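You operate a simulated robot arm through the tools that you are given. There is no shell and no other tool.

You run a simulated robot arm. Do the job below in one go: nothing can be reset, and whatever is moved stays where it is left.

JOB
Fit the red nozzle in seat three; brush the scale off the grey and teal nozzles.
Fine: green brush back where it lay. What is to be rubbed or washed off counts as gone when no trace of it is left.

Only the result counts: the job must be done as asked and must still hold three seconds after the hand-in. Knocking over, shifting, dropping, spilling or breaking anything else fails it.

ROBOT AND FRAMES
A 7-joint arm with a two-finger parallel gripper, fixed in place. Base frame: the origin is on the floor under the middle of its stand, x ahead of it, y to its left, z up. Units: m, rad, N and s.
It reaches about 1.479 m from its shoulder. Its first joint turns from -2.897 to 2.897 rad. Payload 4.4 kg.
Tool frame: the origin (TCP) lies between the finger pads and is the grasp point; the fingertips stand 0.023 m ahead of it; z points along the fingers, y is the line along which they close. Largest opening 0.094 m; finger width 0.038, thickness 0.01; the body of the gripper, 0.054 by 0.096 m, starts 0.039 m behind the TCP.
Orientation is that of the tool frame in the base frame, as [roll, pitch, yaw] about the fixed x, y, z axes, in that order (R = Rz(yaw) Ry(pitch) Rx(roll)). With the fingers straight down and closing along the base's y, the tool's x points along the base's -x, its y along +y and its z along -z.

CONTROLS
- The arm moves only by the tool servo_tool. Its argument "moves" is a list of rows, each an object of numbers (a shift or turn left out is 0, a gripper value left out holds the last): "wx", "wy", "wz": the turn, a rotation vector about the tool's x, y, z in rad; "x", "y", "z": the shift along the tool's x, y, z in m; "hand": the opening in per cent of the stroke, from 0 (shut) to 100 (fully open). In form: [{"wx": .., "wy": .., "wz": .., "x": .., "y": .., "z": .., "hand": ..}, ...]. A call has 1 to 20 rows; each row is the pose to reach, as a shift and turn from the pose commanded when the call began, along the tool's axes at that moment. Rows are played at 5 a second. More than 0.05 m and 0.15 rad between two rows, or a gripper value outside its range, and nothing of the call is played. Where a pose cannot be reached the arm comes as near as it can. A force on the tool above 40 N (or 10 N above the force at the start of the call, whichever is more), or a blocked arm, ends the call early, and 0.2 s more pass. Each finger travels about 0.072 m/s and halts on what it meets, pressing with about 27 N; the grip force reading is that of the motor and also rises with nothing between the fingers. The clock runs only during rows and for 0.2 s after the last one: add rows that repeat a pose to give the fingers time. It gives the time, the measured TCP pose, the force on the tool (base axes), the opening and the grip force at its end, in the units of the frame above (readings bear some noise), with the torque about the TCP (base axes, N m) and any sound that the robot's microphone picked up.
- Cameras (640 x 400 px; columns grow to the right, rows downward): "scene" is fixed at [0.2297, 0.6416, 1.7711]; the picture's right is [-0.63, -0.78, 0.00], its down [-0.56, 0.45, -0.70] and it looks along [0.54, -0.44, -0.72] (base axes); focal length 311 px, centre (320, 200). "wrist" rides on the gripper at [0.086, 0.016, -0.074] in the tool frame; the picture's right is [-0.18, 0.98, 0.00], its down [-0.58, -0.11, -0.81] and it looks along [-0.79, -0.15, 0.59] (tool axes); focal length 243 px, centre (320, 200). There is no depth. A picture from a camera that has moved, and an enlarged one, comes with that camera's place and axes in the base frame and with its lens. The place of the scene camera against the robot may be out by one fixed shift of up to 0.018 m in any direction.
- camera(camera): a new picture of that camera. No time passes.
- zoom(camera, box): a new picture of the part [left, top, right, bottom] of that camera's present view, enlarged. No time passes.
- job_done(): hands the job in; it is judged then, once.

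Places have to be worked out from the pictures, the camera data and where the tool is seen. Open the gripper and draw the arm clear of the work before you hand the job in, unless the task says otherwise.

The tools are called after "Emit:" as name(argument=value, ...) on one line, values as JSON. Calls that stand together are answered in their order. servo_tool: Moves the arm, as the interface text tells. Its arguments: {"type":"object","properties":{"moves":{"type":"array","items":{"type":"object","properties":{"wx":{"type":"number"},"wy":{"type":"number"},"wz":{"type":"number"},"x":{"type":"number"},"y":{"type":"number"},"z":{"type":"number"},"hand":{"type":"number"}}}}},"required":["moves"]} The other tools are called the same way: camera (camera) takes a picture; zoom (camera, box) takes an enlarged picture of a part of a camera's view; job_done () hands the job in.

At the start:

```text
time_s: 0.0
ee_pos: [0.5941, 0.003, 1.302]
orientation: [3.141, -0.001, -3.141]
force: [0.1, 0.0, 0.2]
wrist_torque: [-0.02, -0.02, -0.02]
opening: 0.0941
grasp_force: 0.0
```

scene: 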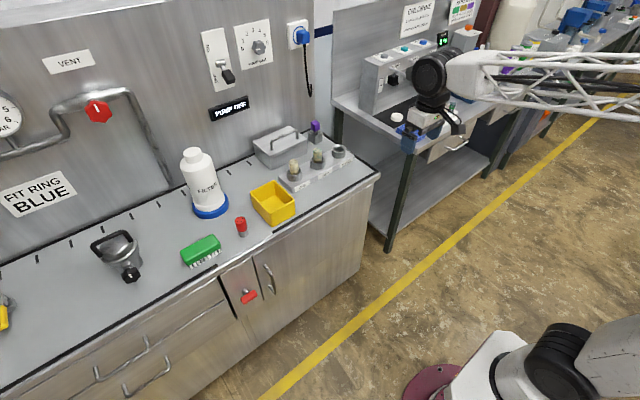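
wrist: 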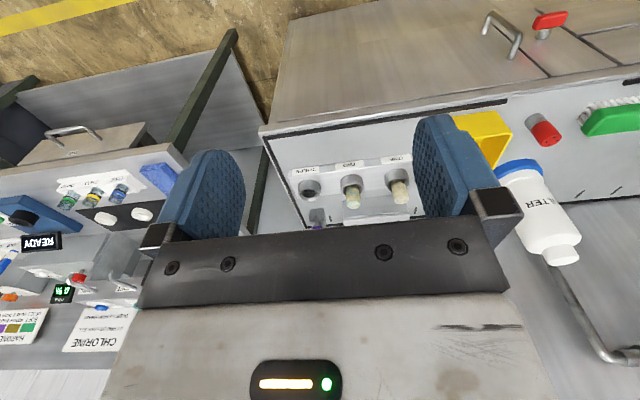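

I start by looking closely at the bench: the nozzles' holder, the brush and the red nozzle.

Emit:
zoom(camera="scene", box=[230, 110, 390, 210])

Emit:
zoom(camera="scene", box=[160, 180, 320, 280])

Emit:
zoom(camera="wrist", box=[260, 130, 440, 242])

Emit:
zoom(camera="wrist", box=[440, 60, 640, 185])

```text
4.00 times, centred on (310, 160) of scene
camera zoom: at [0.2297, 0.6416, 1.7711], right [-0.63, -0.78, 0.0], down [-0.56, 0.45, -0.7], along [0.54, -0.44, -0.72], focal length 1244 px, centre (360, 360)
```

zoom: 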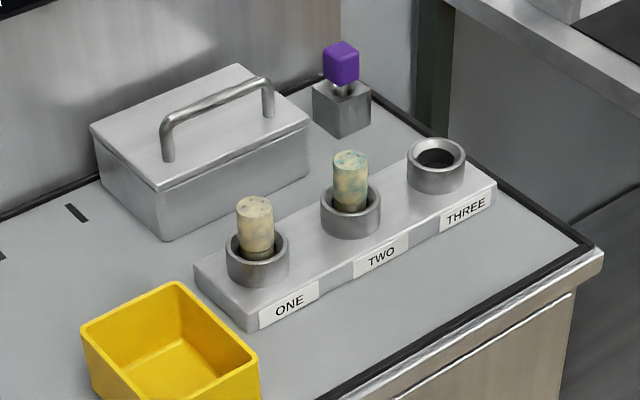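

```text
4.00 times, centred on (240, 230) of scene
camera zoom: at [0.2297, 0.6416, 1.7711], right [-0.63, -0.78, 0.0], down [-0.56, 0.45, -0.7], along [0.54, -0.44, -0.72], focal length 1244 px, centre (640, 80)
```

zoom: 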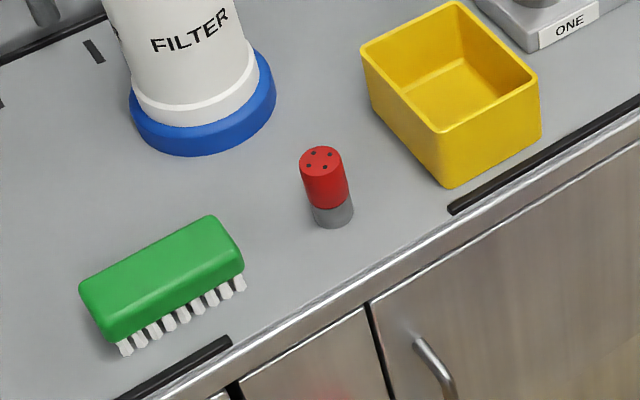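

```text
3.56 times, centred on (350, 186) of wrist
camera zoom: at [0.5065, 0.0179, 1.375], right [0.18, 0.98, 0.0], down [0.58, -0.11, 0.81], along [0.79, -0.15, -0.59], focal length 863 px, centre (213, 250)
```

zoom: 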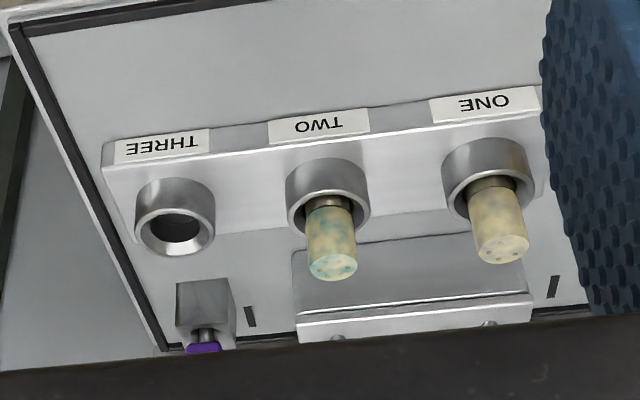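

```text
3.20 times, centred on (540, 122) of wrist
camera zoom: at [0.5065, 0.0179, 1.375], right [0.18, 0.98, 0.0], down [0.58, -0.11, 0.81], along [0.79, -0.15, -0.59], focal length 776 px, centre (-384, 448)
```

zoom: 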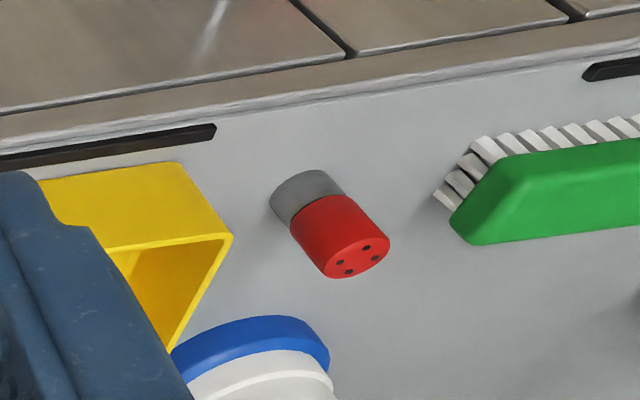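

The red nozzle stands near (0.92, 0.42) with its top at about z 0.98. The seats run along y at x ≈ 1.02, with three at y ≈ -0.11, two at about 0.01 and one at about 0.13. I move to a viewing pose short of the red nozzle.

Emit:
servo_tool(moves=[{"x": -0.0155, "y": 0.0347, "z": 0.015}, {"x": -0.031, "y": 0.0694, "z": 0.03}, {"x": -0.0465, "y": 0.104, "z": 0.045}, {"x": -0.062, "y": 0.139, "z": 0.06}, {"x": -0.0775, "y": 0.1735, "z": 0.075}, {"x": -0.093, "y": 0.208, "z": 0.09}, {"x": -0.1085, "y": 0.243, "z": 0.105}, {"x": -0.124, "y": 0.278, "z": 0.12}, {"x": -0.1395, "y": 0.3125, "z": 0.135}, {"x": -0.155, "y": 0.347, "z": 0.15}, {"x": -0.1705, "y": 0.382, "z": 0.165}, {"x": -0.186, "y": 0.417, "z": 0.18}, {"x": -0.186, "y": 0.417, "z": 0.18}])

Emit:
camera(camera="wrist")

Emit:
camera(camera="scene")

```text
time_s: 2.8
ee_pos: [0.7813, 0.4217, 1.1202]
orientation: [-3.14, -0.001, 3.138]
force: [-0.4, 0.6, -0.1]
wrist_torque: [-0.01, 0.01, -0.04]
opening: 0.094
grasp_force: 0.0
```

```text
taken
camera wrist: at [0.6929, 0.4366, 1.1945], right [0.18, 0.98, 0.0], down [0.58, -0.11, 0.81], along [0.79, -0.15, -0.59], focal length 243 px, centre (320, 200)
```

wrist: 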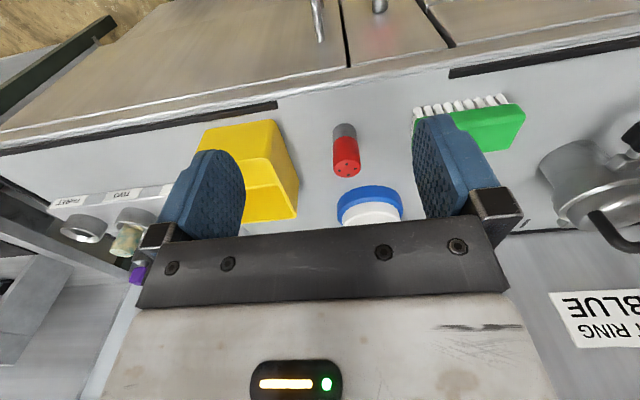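

```text
taken
```

scene: 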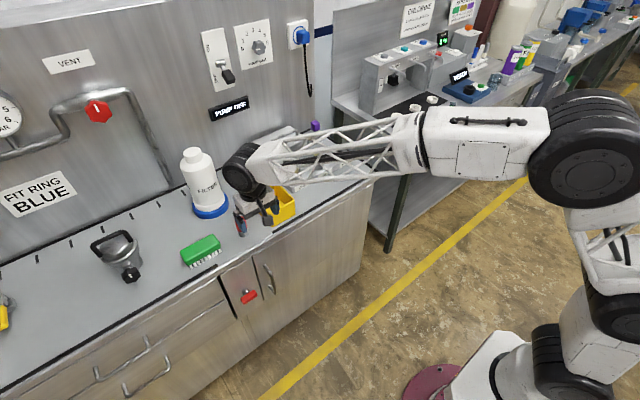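

The view is clear, so I zoom on the red nozzle, the bin and the brush to fix their positions.

Emit:
zoom(camera="wrist", box=[240, 90, 400, 190])

Emit:
zoom(camera="wrist", box=[390, 60, 550, 160])

Emit:
zoom(camera="wrist", box=[40, 150, 200, 250])

```text
4.00 times, centred on (320, 140) of wrist
camera zoom: at [0.6929, 0.4366, 1.1945], right [0.18, 0.98, 0.0], down [0.58, -0.11, 0.81], along [0.79, -0.15, -0.59], focal length 970 px, centre (320, 440)
```

zoom: 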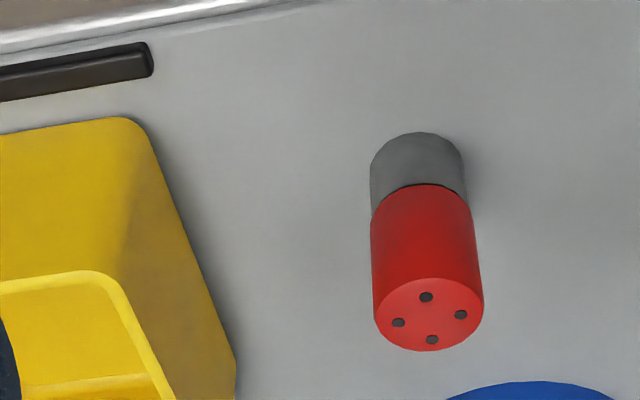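

```text
4.00 times, centred on (470, 110) of wrist
camera zoom: at [0.6929, 0.4366, 1.1945], right [0.18, 0.98, 0.0], down [0.58, -0.11, 0.81], along [0.79, -0.15, -0.59], focal length 970 px, centre (-280, 560)
```

zoom: 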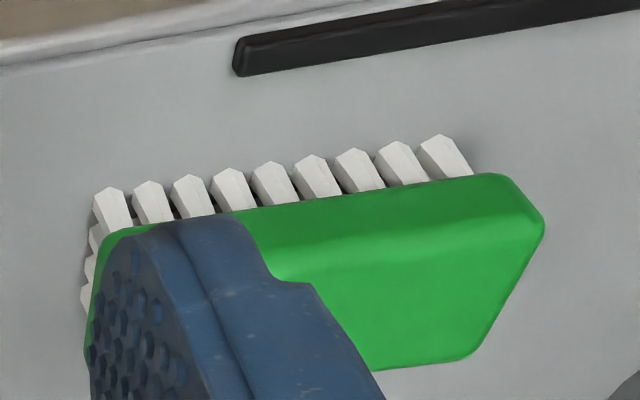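

```text
4.00 times, centred on (120, 200) of wrist
camera zoom: at [0.6929, 0.4366, 1.1945], right [0.18, 0.98, 0.0], down [0.58, -0.11, 0.81], along [0.79, -0.15, -0.59], focal length 970 px, centre (1120, 200)
```

zoom: 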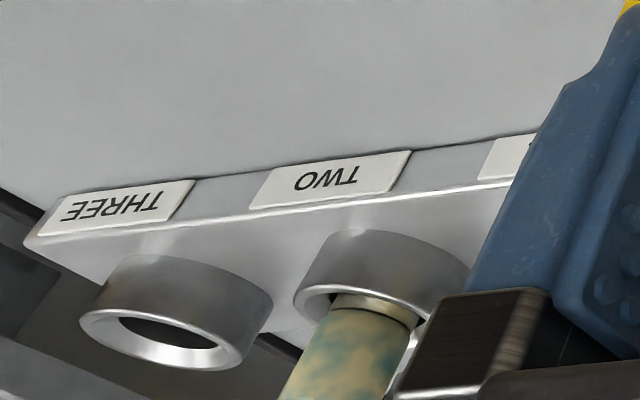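

The red nozzle axis is near (0.920, 0.4285): top at z 0.978, bench at about 0.91, diameter about 0.035. I move above it at z ≈ 1.03 and check the alignment.

Emit:
servo_tool(moves=[{"x": -0.035, "y": 0.002, "z": 0.02}, {"x": -0.07, "y": 0.004, "z": 0.04}, {"x": -0.105, "y": 0.006, "z": 0.06}, {"x": -0.139, "y": 0.0075, "z": 0.09}, {"x": -0.139, "y": 0.0075, "z": 0.09}])

Emit:
camera(camera="wrist")

Emit:
camera(camera="scene")

```text
time_s: 4.0
ee_pos: [0.9202, 0.428, 1.0318]
orientation: [3.141, 0.0, 3.14]
force: [-0.5, 0.7, 1.0]
wrist_torque: [-0.03, -0.01, -0.02]
opening: 0.0938
grasp_force: 0.1
```

```text
taken
camera wrist: at [0.8324, 0.4432, 1.1045], right [0.19, 0.98, 0.0], down [0.58, -0.11, 0.81], along [0.79, -0.15, -0.59], focal length 243 px, centre (320, 200)
```

wrist: 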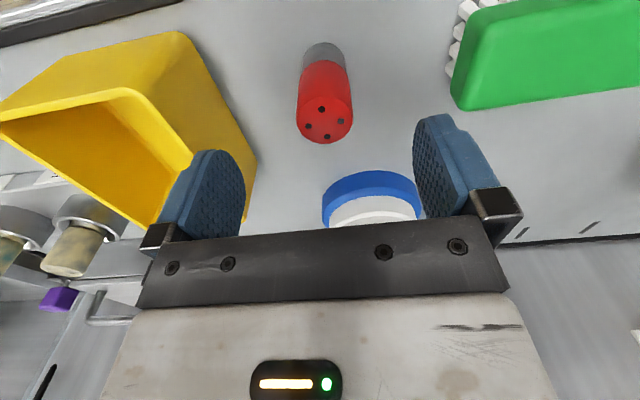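

```text
taken
```

scene: 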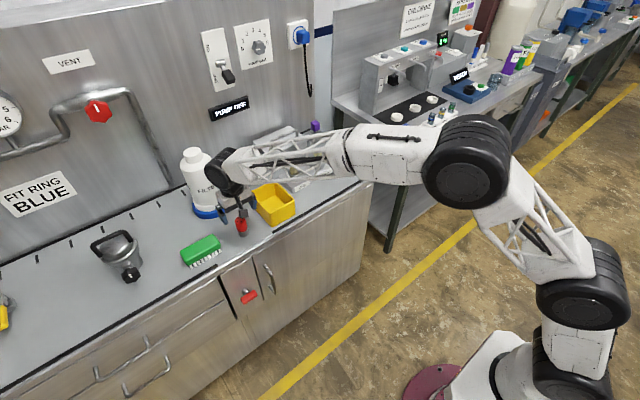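

The nozzle is centred between the fingers, with its top near (0.922, 0.429). I descend to z ≈ 0.955 and then close.

Emit:
servo_tool(moves=[{"x": -0.002, "y": 0.001, "z": 0.03}, {"x": -0.002, "y": 0.001, "z": 0.055}, {"x": -0.002, "y": 0.001, "z": 0.075}, {"x": -0.002, "y": 0.001, "z": 0.075, "hand": 60}, {"x": -0.002, "y": 0.001, "z": 0.075, "hand": 45}, {"x": -0.002, "y": 0.001, "z": 0.075, "hand": 30}, {"x": -0.002, "y": 0.001, "z": 0.075, "hand": 20}, {"x": -0.002, "y": 0.001, "z": 0.075, "hand": 20}])

Emit:
camera(camera="wrist")

```text
time_s: 5.8
ee_pos: [0.9211, 0.428, 0.9576]
orientation: [3.14, -0.001, -3.14]
force: [-1.1, -0.3, -0.3]
wrist_torque: [-0.02, -0.02, 0.03]
opening: 0.0353
grasp_force: 26.9
```

```text
taken
camera wrist: at [0.8331, 0.4436, 1.0296], right [0.18, 0.98, 0.0], down [0.58, -0.11, 0.81], along [0.79, -0.15, -0.59], focal length 243 px, centre (320, 200)
```

wrist: 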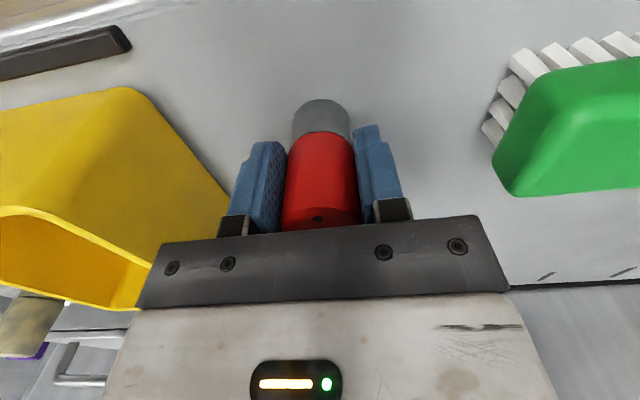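

It is gripped at an opening of 0.0353, which matches the nozzle. I lift straight up and carry it at height towards seat three, stopping short to look.

Emit:
servo_tool(moves=[{"z": -0.03}, {"z": -0.07}, {"z": -0.11}, {"z": -0.15}, {"z": -0.18}, {"z": -0.18, "y": -0.04}, {"z": -0.18, "y": -0.085}, {"z": -0.18, "y": -0.13}, {"z": -0.18, "y": -0.175}, {"z": -0.18, "y": -0.22}, {"z": -0.18, "y": -0.265}, {"z": -0.18, "y": -0.31}, {"z": -0.18, "y": -0.355}, {"z": -0.18, "y": -0.4}, {"z": -0.18, "y": -0.43}, {"z": -0.18, "y": -0.46}, {"z": -0.18, "y": -0.46}])

Emit:
camera(camera="wrist")

Emit:
camera(camera="scene")

```text
time_s: 9.4
ee_pos: [0.9215, -0.0345, 1.1364]
orientation: [3.141, 0.0, 3.141]
force: [-0.3, -0.5, -0.9]
wrist_torque: [0.0, 0.01, -0.03]
opening: 0.0355
grasp_force: 27.1
```

```text
taken
camera wrist: at [0.8337, -0.0183, 1.2095], right [0.18, 0.98, 0.0], down [0.58, -0.11, 0.81], along [0.79, -0.15, -0.59], focal length 243 px, centre (320, 200)
```

wrist: 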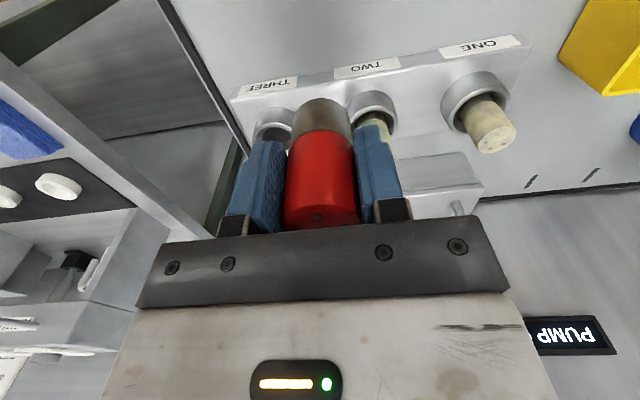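

```text
taken
```

scene: 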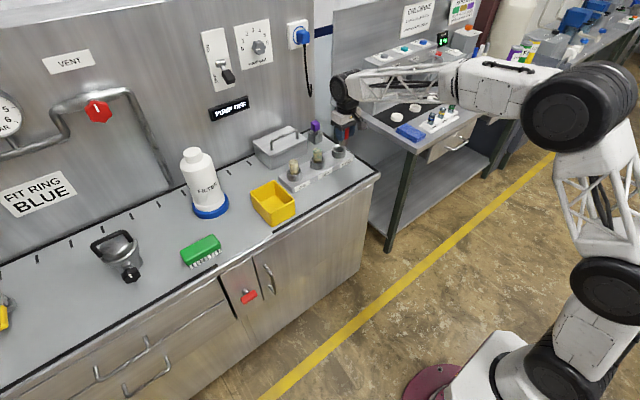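

Seat three is half hidden behind the finger. I move on towards it so it shows below the nozzle tip.

Emit:
servo_tool(moves=[{"x": -0.03, "y": -0.03}, {"x": -0.063, "y": -0.07}, {"x": -0.063, "y": -0.07}])

Emit:
camera(camera="wrist")

Emit:
zoom(camera="scene", box=[270, 60, 430, 160])

```text
refused: row 2 steps farther than a row can; nothing moved
```

```text
taken
camera wrist: at [0.8337, -0.0183, 1.2095], right [0.18, 0.98, 0.0], down [0.58, -0.11, 0.81], along [0.79, -0.15, -0.59], focal length 243 px, centre (320, 200)
```

wrist: 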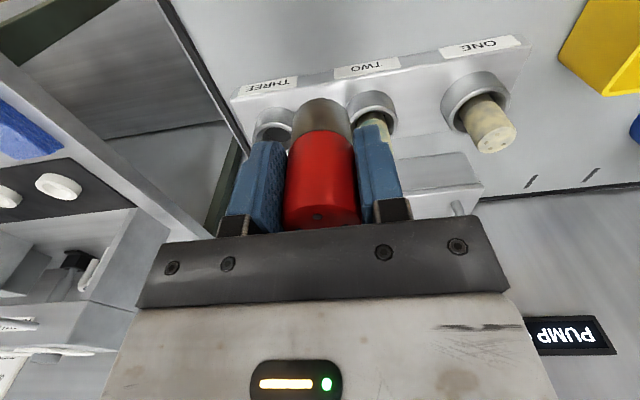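

```text
4.00 times, centred on (350, 110) of scene
camera zoom: at [0.2297, 0.6416, 1.7711], right [-0.63, -0.78, 0.0], down [-0.56, 0.45, -0.7], along [0.54, -0.44, -0.72], focal length 1244 px, centre (200, 560)
```

zoom: 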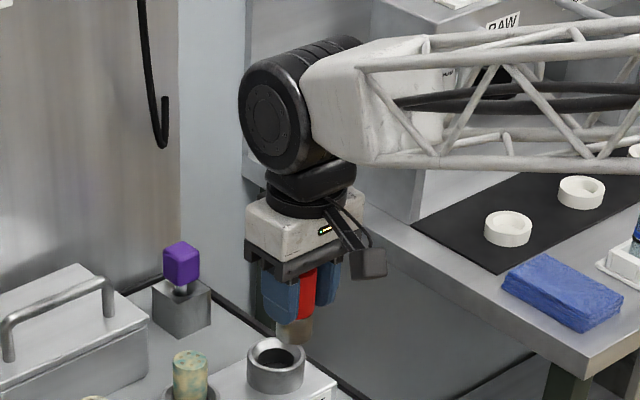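

The step was slightly too long, so I split it into smaller ones.

Emit:
servo_tool(moves=[{"x": -0.02, "y": -0.025}, {"x": -0.04, "y": -0.05}, {"x": -0.063, "y": -0.07}, {"x": -0.063, "y": -0.07}])

Emit:
camera(camera="wrist")

Emit:
zoom(camera="wrist", box=[240, 30, 400, 130])

Emit:
zoom(camera="scene", box=[270, 90, 430, 190])

```text
time_s: 10.4
ee_pos: [0.9861, -0.1033, 1.1367]
orientation: [-3.141, 0.0, 3.141]
force: [-0.7, -1.4, -1.9]
wrist_torque: [0.0, 0.0, -0.03]
opening: 0.0355
grasp_force: 27.0
```

```text
taken
camera wrist: at [0.8974, -0.0876, 1.2094], right [0.18, 0.98, 0.0], down [0.58, -0.11, 0.81], along [0.79, -0.15, -0.59], focal length 243 px, centre (320, 200)
```

wrist: 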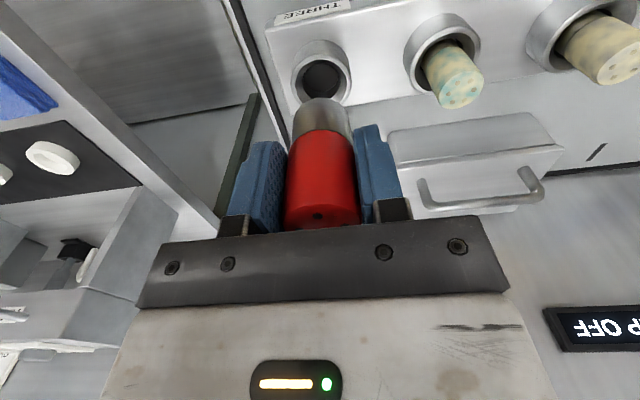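

```text
4.00 times, centred on (320, 80) of wrist
camera zoom: at [0.8974, -0.0876, 1.2094], right [0.18, 0.98, 0.0], down [0.58, -0.11, 0.81], along [0.79, -0.15, -0.59], focal length 970 px, centre (320, 680)
```

zoom: 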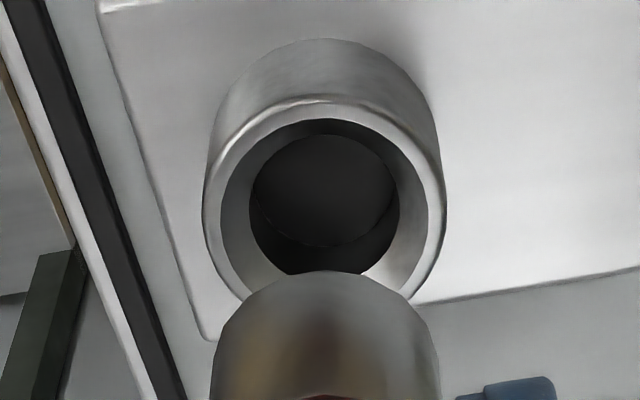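

```text
4.00 times, centred on (350, 140) of scene
camera zoom: at [0.2297, 0.6416, 1.7711], right [-0.63, -0.78, 0.0], down [-0.56, 0.45, -0.7], along [0.54, -0.44, -0.72], focal length 1244 px, centre (200, 440)
```

zoom: 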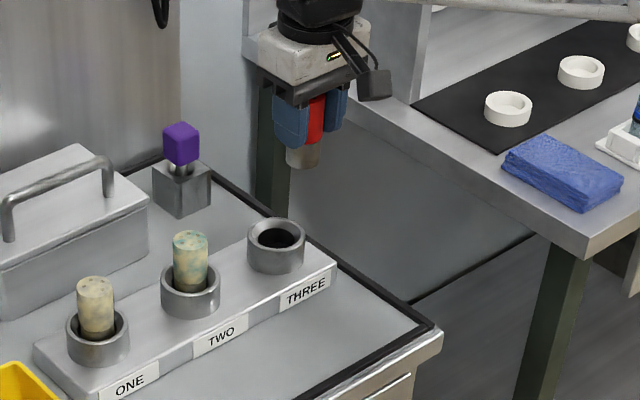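

By the relative measurement, seat three is 0.039 m ahead and 0.007 m to the right of the TCP, and its rim is at z ≈ 0.965. The hole is about 0.040 across with a wide chamfer. I align above it with the tip still clear and check.

Emit:
servo_tool(moves=[{"x": -0.02, "y": -0.004, "z": 0.015}, {"x": -0.0385, "y": -0.007, "z": 0.035}, {"x": -0.0385, "y": -0.007, "z": 0.06}, {"x": -0.0385, "y": -0.007, "z": 0.075}, {"x": -0.0385, "y": -0.007, "z": 0.075}])

Emit:
camera(camera="wrist")

Emit:
zoom(camera="wrist", box=[240, 50, 400, 150])

Emit:
zoom(camera="scene", box=[300, 100, 380, 150])

```text
time_s: 11.6
ee_pos: [1.0238, -0.1097, 1.0615]
orientation: [-3.141, -0.001, -3.141]
force: [-0.2, -0.4, -0.6]
wrist_torque: [-0.03, 0.02, 0.0]
opening: 0.0353
grasp_force: 27.4
```

```text
taken
camera wrist: at [0.9355, -0.094, 1.1347], right [0.18, 0.98, 0.0], down [0.58, -0.11, 0.81], along [0.79, -0.15, -0.59], focal length 243 px, centre (320, 200)
```

wrist: 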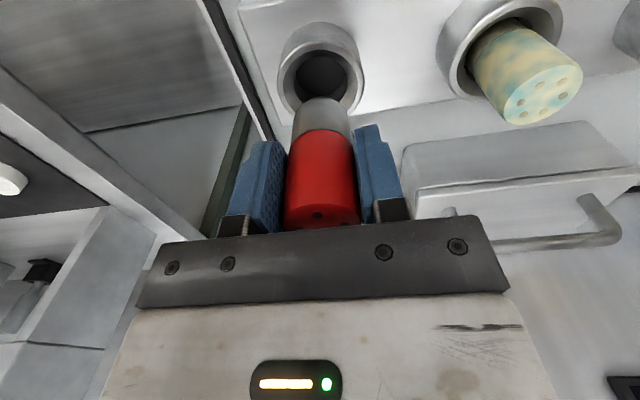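

```text
4.00 times, centred on (320, 100) of wrist
camera zoom: at [0.9355, -0.094, 1.1347], right [0.18, 0.98, 0.0], down [0.58, -0.11, 0.81], along [0.79, -0.15, -0.59], focal length 970 px, centre (320, 600)
```

zoom: 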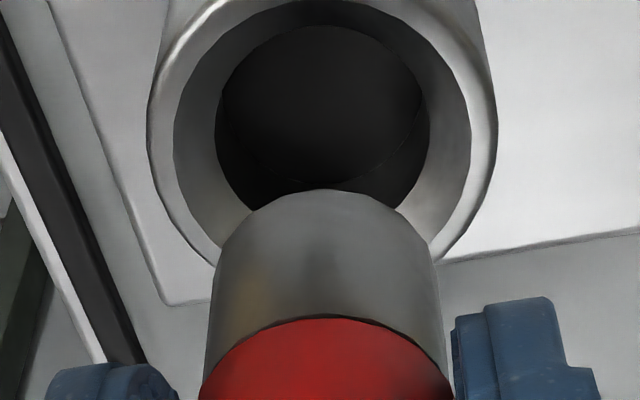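

```text
8.00 times, centred on (340, 125) of scene
camera zoom: at [0.2297, 0.6416, 1.7711], right [-0.63, -0.78, 0.0], down [-0.56, 0.45, -0.7], along [0.54, -0.44, -0.72], focal length 2488 px, centre (160, 800)
```

zoom: 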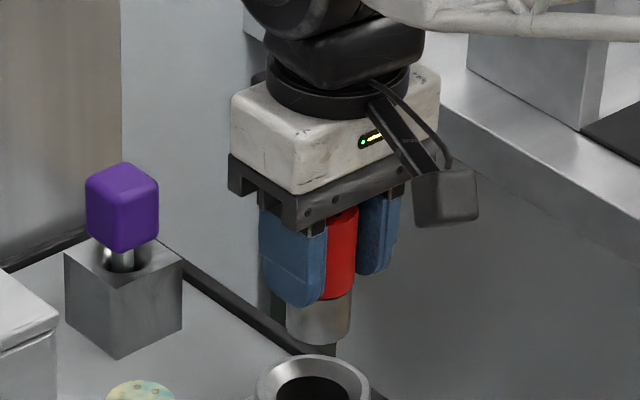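

The nozzle and seat three line up within about 1 mm. I lower it gently into the hole in small steps and watch the force.

Emit:
servo_tool(moves=[{"z": 0.02}, {"z": 0.035}, {"z": 0.045}, {"z": 0.052}, {"z": 0.058}, {"z": 0.062}, {"z": 0.065}, {"z": 0.065}])

Emit:
zoom(camera="scene", box=[300, 110, 380, 160])

Emit:
camera(camera="wrist")

```text
time_s: 13.4
ee_pos: [1.022, -0.1107, 0.996]
orientation: [-3.141, 0.0, -3.141]
force: [8.3, 0.3, 1.2]
wrist_torque: [-0.02, -0.25, 0.0]
opening: 0.0352
grasp_force: 26.9
```

```text
8.00 times, centred on (340, 135) of scene
camera zoom: at [0.2297, 0.6416, 1.7711], right [-0.63, -0.78, 0.0], down [-0.56, 0.45, -0.7], along [0.54, -0.44, -0.72], focal length 2488 px, centre (160, 720)
```

zoom: 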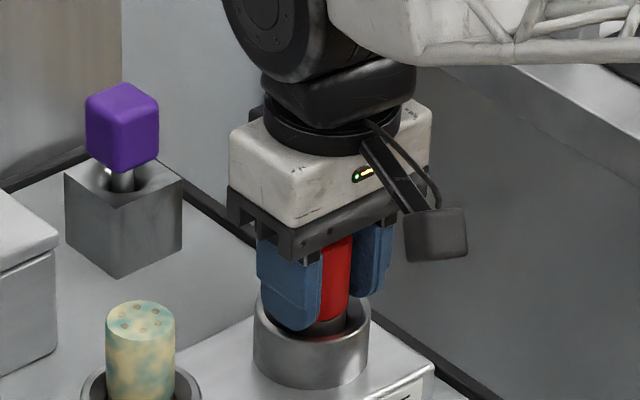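

```text
taken
camera wrist: at [0.9349, -0.0943, 1.0696], right [0.18, 0.98, 0.0], down [0.58, -0.11, 0.81], along [0.79, -0.15, -0.59], focal length 243 px, centre (320, 200)
```

wrist: 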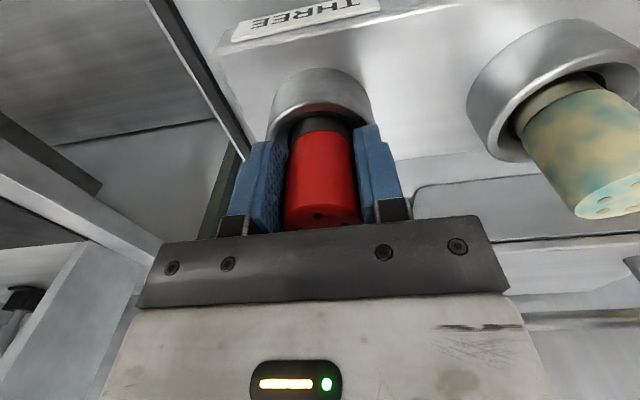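

A sideways force of +8 N along x suggests the nozzle leans on the near wall of the hole. I shift +1.5 mm in x and lower a little more.

Emit:
servo_tool(moves=[{"x": -0.001}, {"x": -0.002}, {"x": -0.002, "z": 0.001}, {"x": -0.002, "z": 0.001}])

```text
time_s: 14.4
ee_pos: [1.0248, -0.1089, 0.9967]
orientation: [3.14, 0.0, 3.141]
force: [-0.2, 0.5, -1.2]
wrist_torque: [0.0, -0.02, 0.0]
opening: 0.0353
grasp_force: 27.4
```

The side force is gone. I lower further in 1.5 mm steps until it bottoms out.

Emit:
servo_tool(moves=[{"z": 0.0015}, {"z": 0.003}, {"z": 0.003}, {"z": 0.0045}, {"z": 0.0045}])

Emit:
zoom(camera="scene", box=[300, 110, 380, 160])

Emit:
zoom(camera="wrist", box=[220, 50, 420, 175])

```text
time_s: 15.6
ee_pos: [1.0246, -0.1107, 0.9934]
orientation: [-3.141, 0.002, 3.142]
force: [4.2, 1.8, 20.1]
wrist_torque: [0.26, -0.15, -0.06]
opening: 0.0355
grasp_force: 27.7
```

```text
8.00 times, centred on (340, 135) of scene
camera zoom: at [0.2297, 0.6416, 1.7711], right [-0.63, -0.78, 0.0], down [-0.56, 0.45, -0.7], along [0.54, -0.44, -0.72], focal length 2488 px, centre (160, 720)
```

zoom: 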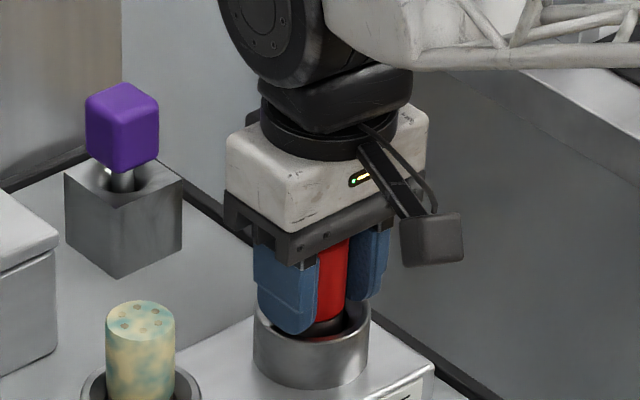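

```text
3.20 times, centred on (320, 112) of wrist
camera zoom: at [0.9372, -0.0943, 1.0657], right [0.18, 0.98, 0.0], down [0.58, -0.11, 0.81], along [0.79, -0.15, -0.59], focal length 776 px, centre (320, 480)
```

zoom: 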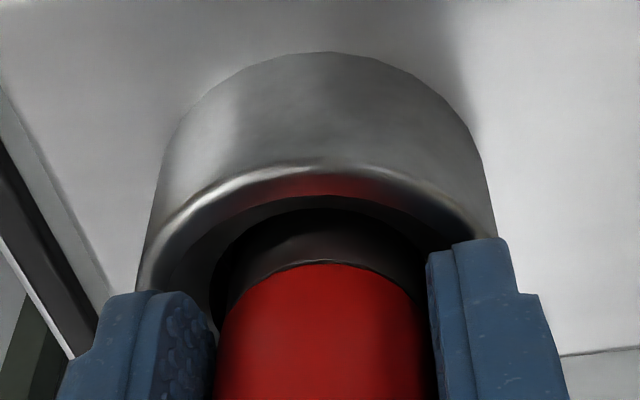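

There is 20 N upward, so either the nozzle has bottomed or the fingers touch the rim. I ease off 3 mm to take the preload away, then open and look at how the nozzle sits.

Emit:
servo_tool(moves=[{"z": -0.002}, {"z": -0.003}, {"z": -0.003, "hand": 45}, {"z": -0.003, "hand": 60}, {"z": -0.003, "hand": 60}, {"z": -0.003, "hand": 60}])

Emit:
zoom(camera="scene", box=[300, 110, 380, 160])

Emit:
zoom(camera="wrist", box=[220, 50, 420, 175])

```text
time_s: 17.0
ee_pos: [1.0251, -0.1087, 0.9942]
orientation: [3.141, -0.001, -3.141]
force: [-0.3, -0.5, -0.2]
wrist_torque: [0.0, 0.0, 0.03]
opening: 0.0565
grasp_force: 0.1
```

```text
8.00 times, centred on (340, 135) of scene
camera zoom: at [0.2297, 0.6416, 1.7711], right [-0.63, -0.78, 0.0], down [-0.56, 0.45, -0.7], along [0.54, -0.44, -0.72], focal length 2488 px, centre (160, 720)
```

zoom: 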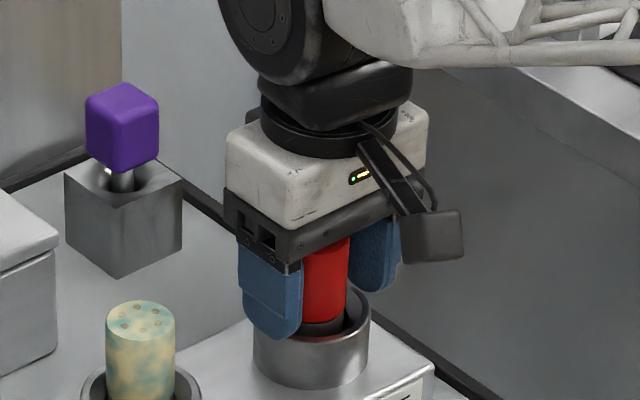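

```text
3.20 times, centred on (320, 112) of wrist
camera zoom: at [0.9369, -0.0939, 1.0675], right [0.18, 0.98, 0.0], down [0.58, -0.11, 0.81], along [0.79, -0.15, -0.59], focal length 776 px, centre (320, 480)
```

zoom: 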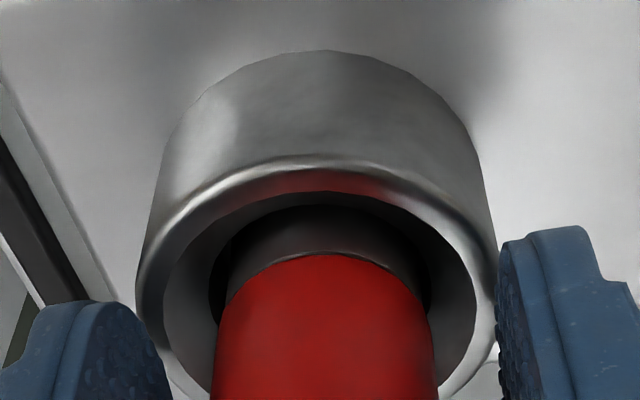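

Released, and it stays seated. I lift clear and compare its height with the other two nozzles.

Emit:
servo_tool(moves=[{"z": -0.02}, {"z": -0.05}, {"z": -0.09}, {"z": -0.13}, {"z": -0.13, "x": 0.045}, {"z": -0.13, "x": 0.09}, {"z": -0.13, "x": 0.135}, {"z": -0.13, "x": 0.16, "y": 0.03}, {"z": -0.13, "x": 0.16, "y": 0.07}, {"z": -0.13, "x": 0.16, "y": 0.11}, {"z": -0.13, "x": 0.16, "y": 0.11}])

Emit:
camera(camera="wrist")

Emit:
zoom(camera="scene", box=[270, 130, 366, 190])

Emit:
zoom(camera="wrist", box=[220, 50, 460, 200])

```text
time_s: 19.4
ee_pos: [0.8644, 0.0005, 1.1243]
orientation: [-3.141, -0.001, 3.138]
force: [0.7, -0.1, 0.8]
wrist_torque: [0.0, 0.0, -0.01]
opening: 0.0563
grasp_force: 0.0
```

```text
taken
camera wrist: at [0.7777, 0.0163, 1.1982], right [0.18, 0.98, 0.0], down [0.58, -0.11, 0.81], along [0.79, -0.15, -0.59], focal length 243 px, centre (320, 200)
```

wrist: 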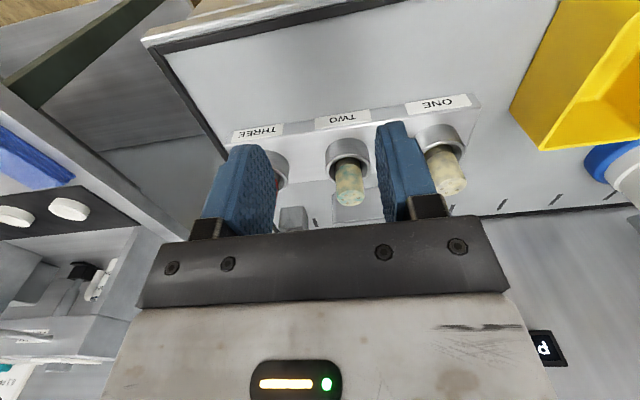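

```text
6.67 times, centred on (318, 160) of scene
camera zoom: at [0.2297, 0.6416, 1.7711], right [-0.63, -0.78, 0.0], down [-0.56, 0.45, -0.7], along [0.54, -0.44, -0.72], focal length 2074 px, centre (333, 467)
```

zoom: 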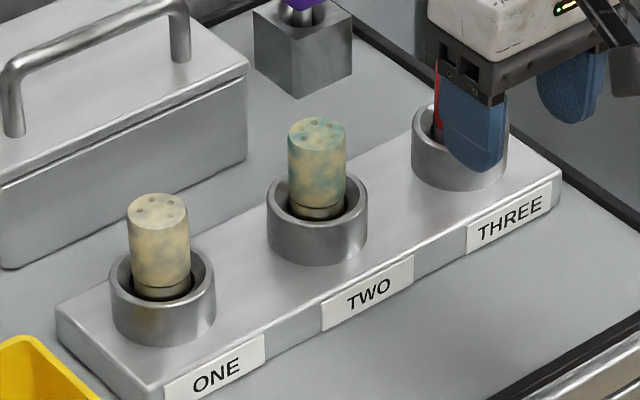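

```text
2.67 times, centred on (340, 125) of wrist
camera zoom: at [0.7777, 0.0163, 1.1982], right [0.18, 0.98, 0.0], down [0.58, -0.11, 0.81], along [0.79, -0.15, -0.59], focal length 647 px, centre (267, 400)
```

zoom: 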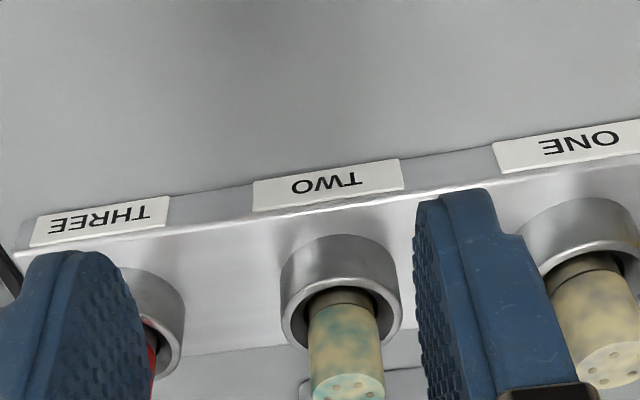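

The red nozzle sits in seat three. I now go over towards the brush at safe height and take a good look at it.

Emit:
servo_tool(moves=[{"x": 0.005, "y": 0.045, "hand": 100}, {"x": 0.01, "y": 0.09}, {"x": 0.015, "y": 0.135}, {"x": 0.02, "y": 0.18}, {"x": 0.025, "y": 0.225}, {"x": 0.03, "y": 0.27}, {"x": 0.035, "y": 0.315}, {"x": 0.04, "y": 0.36}, {"x": 0.045, "y": 0.405}, {"x": 0.05, "y": 0.45}, {"x": 0.055, "y": 0.495}, {"x": 0.06, "y": 0.54}, {"x": 0.064, "y": 0.574}, {"x": 0.064, "y": 0.574}])

Emit:
camera(camera="wrist")

Emit:
zoom(camera="wrist", box=[240, 80, 400, 180])

Emit:
zoom(camera="scene", box=[270, 130, 366, 190])

Emit:
zoom(camera="scene", box=[160, 215, 256, 275])

```text
time_s: 22.4
ee_pos: [0.8, 0.5754, 1.124]
orientation: [-3.142, 0.0, -3.141]
force: [-0.4, -0.9, 0.9]
wrist_torque: [-0.02, 0.01, 0.01]
opening: 0.094
grasp_force: 0.2
```

```text
taken
camera wrist: at [0.7124, 0.5909, 1.197], right [0.18, 0.98, 0.0], down [0.58, -0.11, 0.81], along [0.79, -0.15, -0.59], focal length 243 px, centre (320, 200)
```

wrist: 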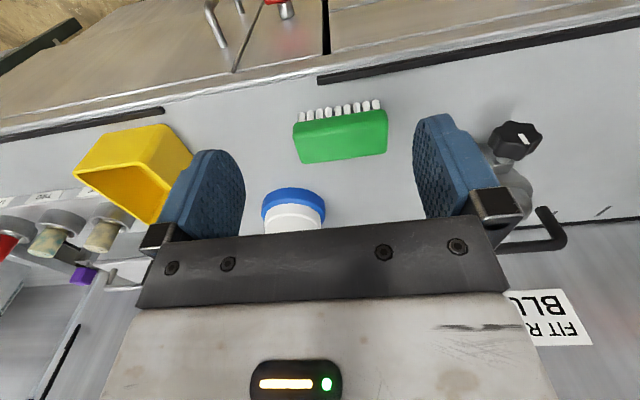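

```text
4.00 times, centred on (320, 130) of wrist
camera zoom: at [0.7124, 0.5909, 1.197], right [0.18, 0.98, 0.0], down [0.58, -0.11, 0.81], along [0.79, -0.15, -0.59], focal length 970 px, centre (320, 480)
```

zoom: 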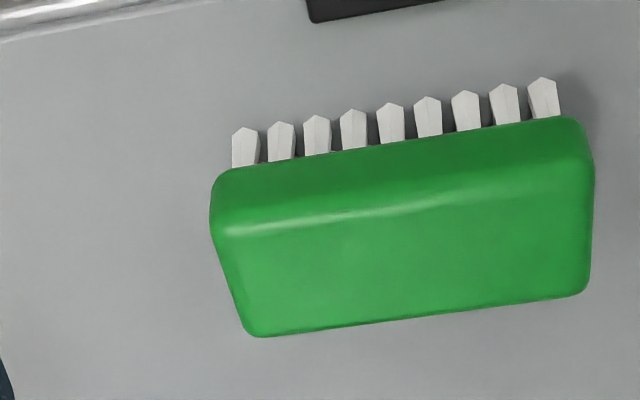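

```text
6.67 times, centred on (318, 160) of scene
camera zoom: at [0.2297, 0.6416, 1.7711], right [-0.63, -0.78, 0.0], down [-0.56, 0.45, -0.7], along [0.54, -0.44, -0.72], focal length 2074 px, centre (333, 467)
```

zoom: 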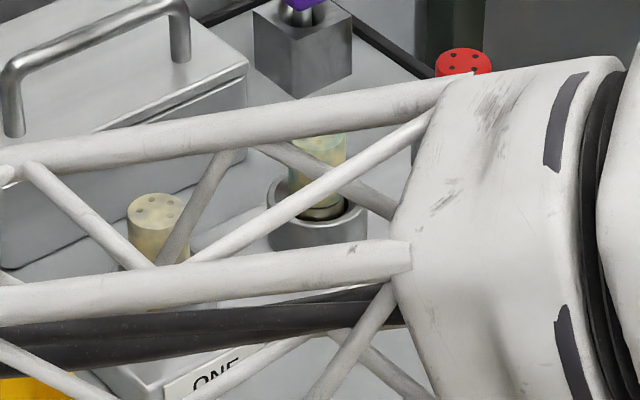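

```text
6.67 times, centred on (208, 245) of scene
camera zoom: at [0.2297, 0.6416, 1.7711], right [-0.63, -0.78, 0.0], down [-0.56, 0.45, -0.7], along [0.54, -0.44, -0.72], focal length 2074 px, centre (1067, -100)
```

zoom: 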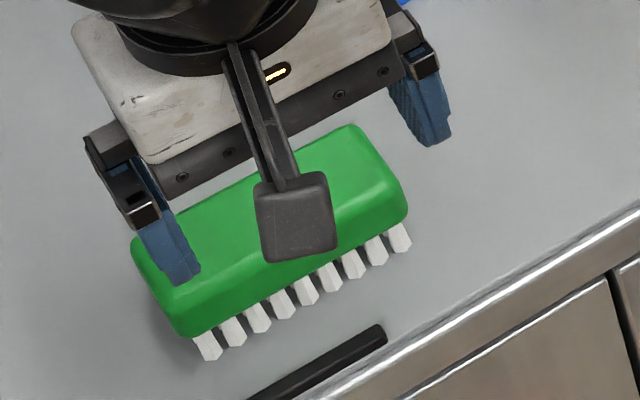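

The brush lies with its long axis along y, centred near (0.9185, 0.580). The body is about 0.047 wide at z 0.938–0.967, with bristles below it. I move over it and turn 90° so the fingers close across its width.

Emit:
servo_tool(moves=[{"x": -0.012, "z": 0.002, "wz": 0.131}, {"x": -0.024, "z": 0.004, "wz": 0.262}, {"x": -0.036, "z": 0.006, "wz": 0.393}, {"x": -0.048, "z": 0.008, "wz": 0.524}, {"x": -0.06, "z": 0.01, "wz": 0.6545}, {"x": -0.07, "z": 0.012, "wz": 0.785}, {"x": -0.08, "z": 0.014, "wz": 0.916}, {"x": -0.09, "y": 0.001, "z": 0.016, "wz": 1.047}, {"x": -0.1, "y": 0.002, "z": 0.018, "wz": 1.178}, {"x": -0.108, "y": 0.003, "z": 0.02, "wz": 1.309}, {"x": -0.114, "y": 0.004, "z": 0.022, "wz": 1.44}, {"x": -0.1185, "y": 0.0055, "z": 0.024, "wz": 1.5708}, {"x": -0.1185, "y": 0.0055, "z": 0.024, "wz": 1.5708}])

Emit:
camera(camera="wrist")

Emit:
zoom(camera="scene", box=[120, 150, 312, 270])

```text
time_s: 25.2
ee_pos: [0.9196, 0.5798, 1.102]
orientation: [3.14, 0.0, 1.568]
force: [0.1, -0.1, -0.6]
wrist_torque: [0.0, -0.01, 0.01]
opening: 0.094
grasp_force: 0.0
```

```text
taken
camera wrist: at [0.935, 0.6657, 1.1737], right [0.98, -0.19, 0.0], down [-0.11, -0.58, 0.81], along [-0.15, -0.79, -0.59], focal length 243 px, centre (320, 200)
```

wrist: 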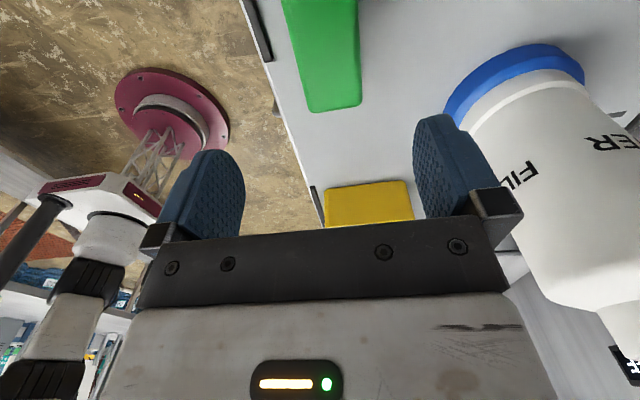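

```text
3.33 times, centred on (216, 210) of scene
camera zoom: at [0.2297, 0.6416, 1.7711], right [-0.63, -0.78, 0.0], down [-0.56, 0.45, -0.7], along [0.54, -0.44, -0.72], focal length 1037 px, centre (667, 167)
```

zoom: 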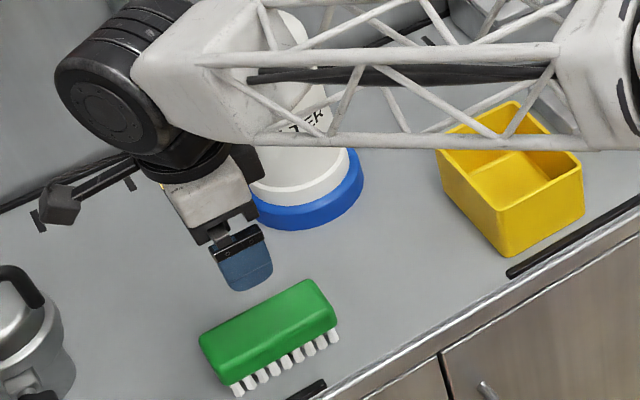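

The tool is above the brush with the fingers astride its width. I zoom on the brush end to refine the lateral centring.

Emit:
zoom(camera="wrist", box=[250, 0, 410, 100])

Emit:
zoom(camera="wrist", box=[270, 70, 390, 145])

```text
4.00 times, centred on (330, 50) of wrist
camera zoom: at [0.935, 0.6657, 1.1737], right [0.98, -0.19, 0.0], down [-0.11, -0.58, 0.81], along [-0.15, -0.79, -0.59], focal length 970 px, centre (280, 800)
```

zoom: 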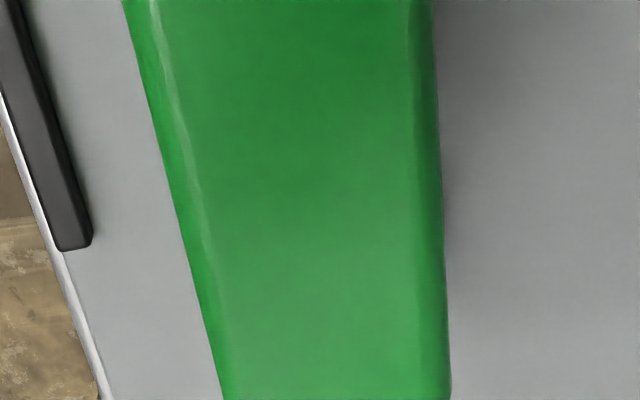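

```text
5.33 times, centred on (330, 108) of wrist
camera zoom: at [0.935, 0.6657, 1.1737], right [0.98, -0.19, 0.0], down [-0.11, -0.58, 0.81], along [-0.15, -0.79, -0.59], focal length 1294 px, centre (267, 693)
```

zoom: 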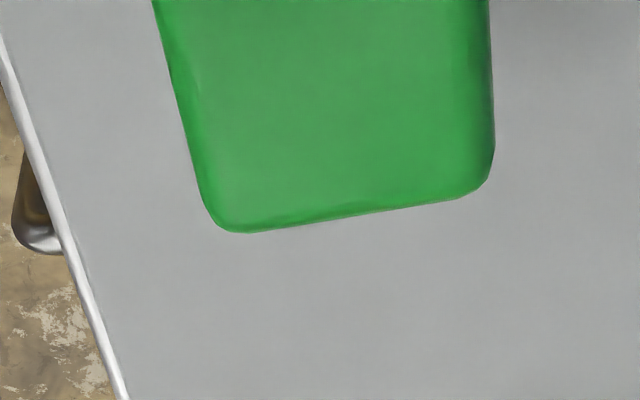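

The brush centre is probably 2–6 mm further in +x than the TCP. I shift 4 mm and descend to just above it, then measure again at close range.

Emit:
servo_tool(moves=[{"y": 0.004, "z": 0.035}, {"y": 0.004, "z": 0.07}, {"y": 0.004, "z": 0.1}, {"y": 0.004, "z": 0.1}])

Emit:
camera(camera="wrist")

Emit:
zoom(camera="scene", box=[150, 200, 270, 275])

```text
time_s: 26.2
ee_pos: [0.9236, 0.5796, 1.0005]
orientation: [3.14, 0.002, 1.571]
force: [-0.4, -0.5, 0.3]
wrist_torque: [0.0, 0.0, 0.02]
opening: 0.0941
grasp_force: 0.1
```

```text
taken
camera wrist: at [0.9384, 0.6657, 1.0741], right [0.98, -0.18, 0.0], down [-0.11, -0.58, 0.81], along [-0.15, -0.79, -0.59], focal length 243 px, centre (320, 200)
```

wrist: 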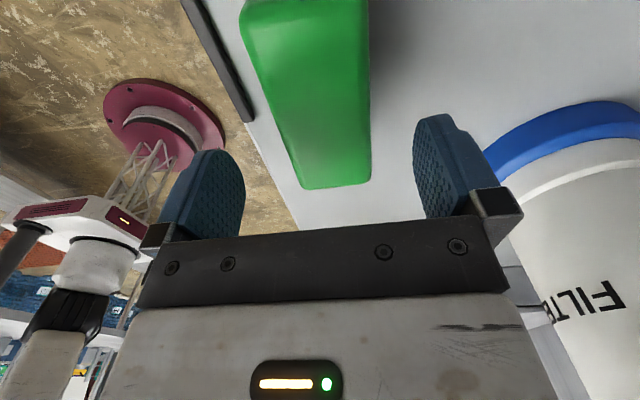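

```text
5.33 times, centred on (210, 238) of scene
camera zoom: at [0.2297, 0.6416, 1.7711], right [-0.63, -0.78, 0.0], down [-0.56, 0.45, -0.7], along [0.54, -0.44, -0.72], focal length 1659 px, centre (907, 0)
```

zoom: 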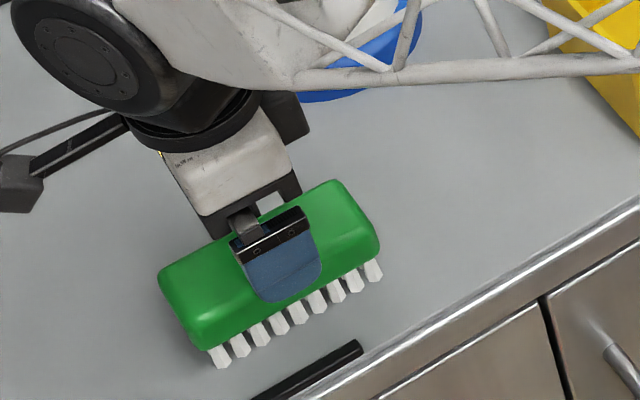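

The brush centre is about 2 mm further in +x. I correct that, lower to TCP z ≈ 0.96 so the pads cover the body above the bristles, and close.

Emit:
servo_tool(moves=[{"y": 0.002, "z": 0.015}, {"y": 0.002, "z": 0.03}, {"y": 0.002, "z": 0.039}, {"y": 0.002, "z": 0.039, "hand": 70}, {"y": 0.002, "z": 0.039, "hand": 55}, {"y": 0.002, "z": 0.039, "hand": 40}, {"y": 0.002, "z": 0.039, "hand": 25}, {"y": 0.002, "z": 0.039, "hand": 25}])

Emit:
camera(camera="wrist")

Emit:
zoom(camera="scene", box=[150, 200, 270, 275])

```text
time_s: 28.0
ee_pos: [0.9248, 0.5797, 0.9614]
orientation: [-3.141, 0.0, 1.573]
force: [-0.2, -0.4, 0.1]
wrist_torque: [0.11, -0.04, -0.04]
opening: 0.056
grasp_force: 26.8
```

```text
taken
camera wrist: at [0.9404, 0.6657, 1.0344], right [0.98, -0.18, 0.0], down [-0.11, -0.58, 0.81], along [-0.15, -0.79, -0.59], focal length 243 px, centre (320, 200)
```

wrist: 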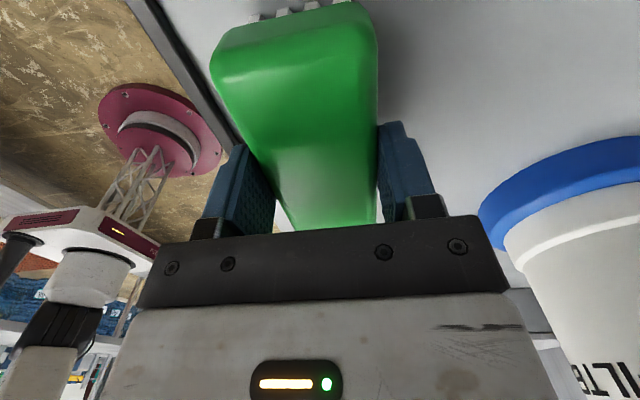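

```text
5.33 times, centred on (210, 238) of scene
camera zoom: at [0.2297, 0.6416, 1.7711], right [-0.63, -0.78, 0.0], down [-0.56, 0.45, -0.7], along [0.54, -0.44, -0.72], focal length 1659 px, centre (907, 0)
```

zoom: 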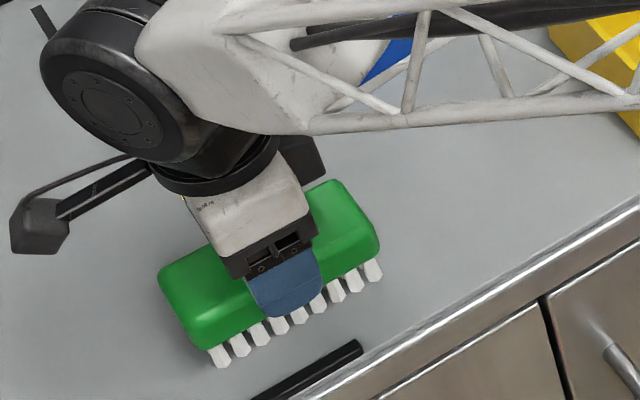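

The brush is gripped at an opening of 0.056 and has not shifted. I lift it straight up and travel along y at x ≈ 0.925, clear of the bottle, towards the seats.

Emit:
servo_tool(moves=[{"z": -0.02}, {"z": -0.06}, {"z": -0.1}, {"z": -0.14}, {"z": -0.18}, {"z": -0.18, "x": -0.04}, {"z": -0.18, "x": -0.08}, {"z": -0.18, "x": -0.12}, {"z": -0.18, "x": -0.16}, {"z": -0.18, "x": -0.2}, {"z": -0.18, "x": -0.2}])

Emit:
camera(camera="wrist")

Emit:
zoom(camera="scene", box=[200, 120, 360, 220])

```text
time_s: 30.4
ee_pos: [0.9261, 0.3808, 1.141]
orientation: [3.14, 0.0, 1.572]
force: [-0.6, 0.2, -1.8]
wrist_torque: [-0.04, 0.01, -0.01]
opening: 0.0556
grasp_force: 26.7
```

```text
taken
camera wrist: at [0.941, 0.4661, 1.214], right [0.98, -0.18, 0.0], down [-0.11, -0.58, 0.81], along [-0.15, -0.79, -0.59], focal length 243 px, centre (320, 200)
```

wrist: 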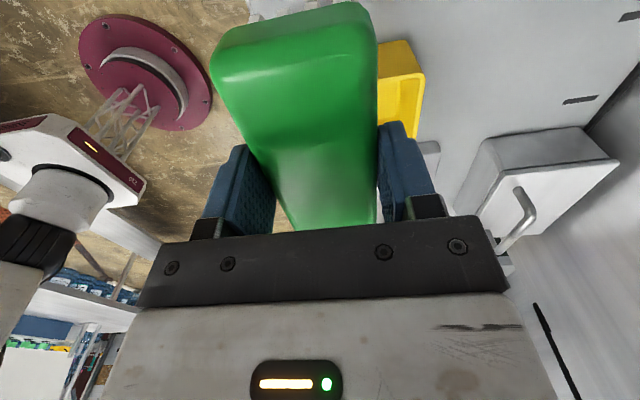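

```text
4.00 times, centred on (280, 170) of scene
camera zoom: at [0.2297, 0.6416, 1.7711], right [-0.63, -0.78, 0.0], down [-0.56, 0.45, -0.7], along [0.54, -0.44, -0.72], focal length 1244 px, centre (480, 320)
```

zoom: 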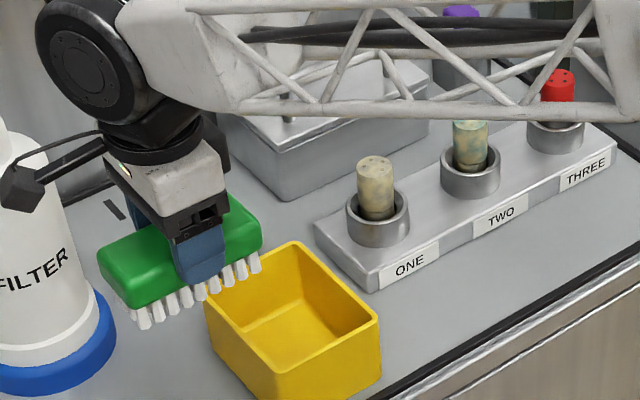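

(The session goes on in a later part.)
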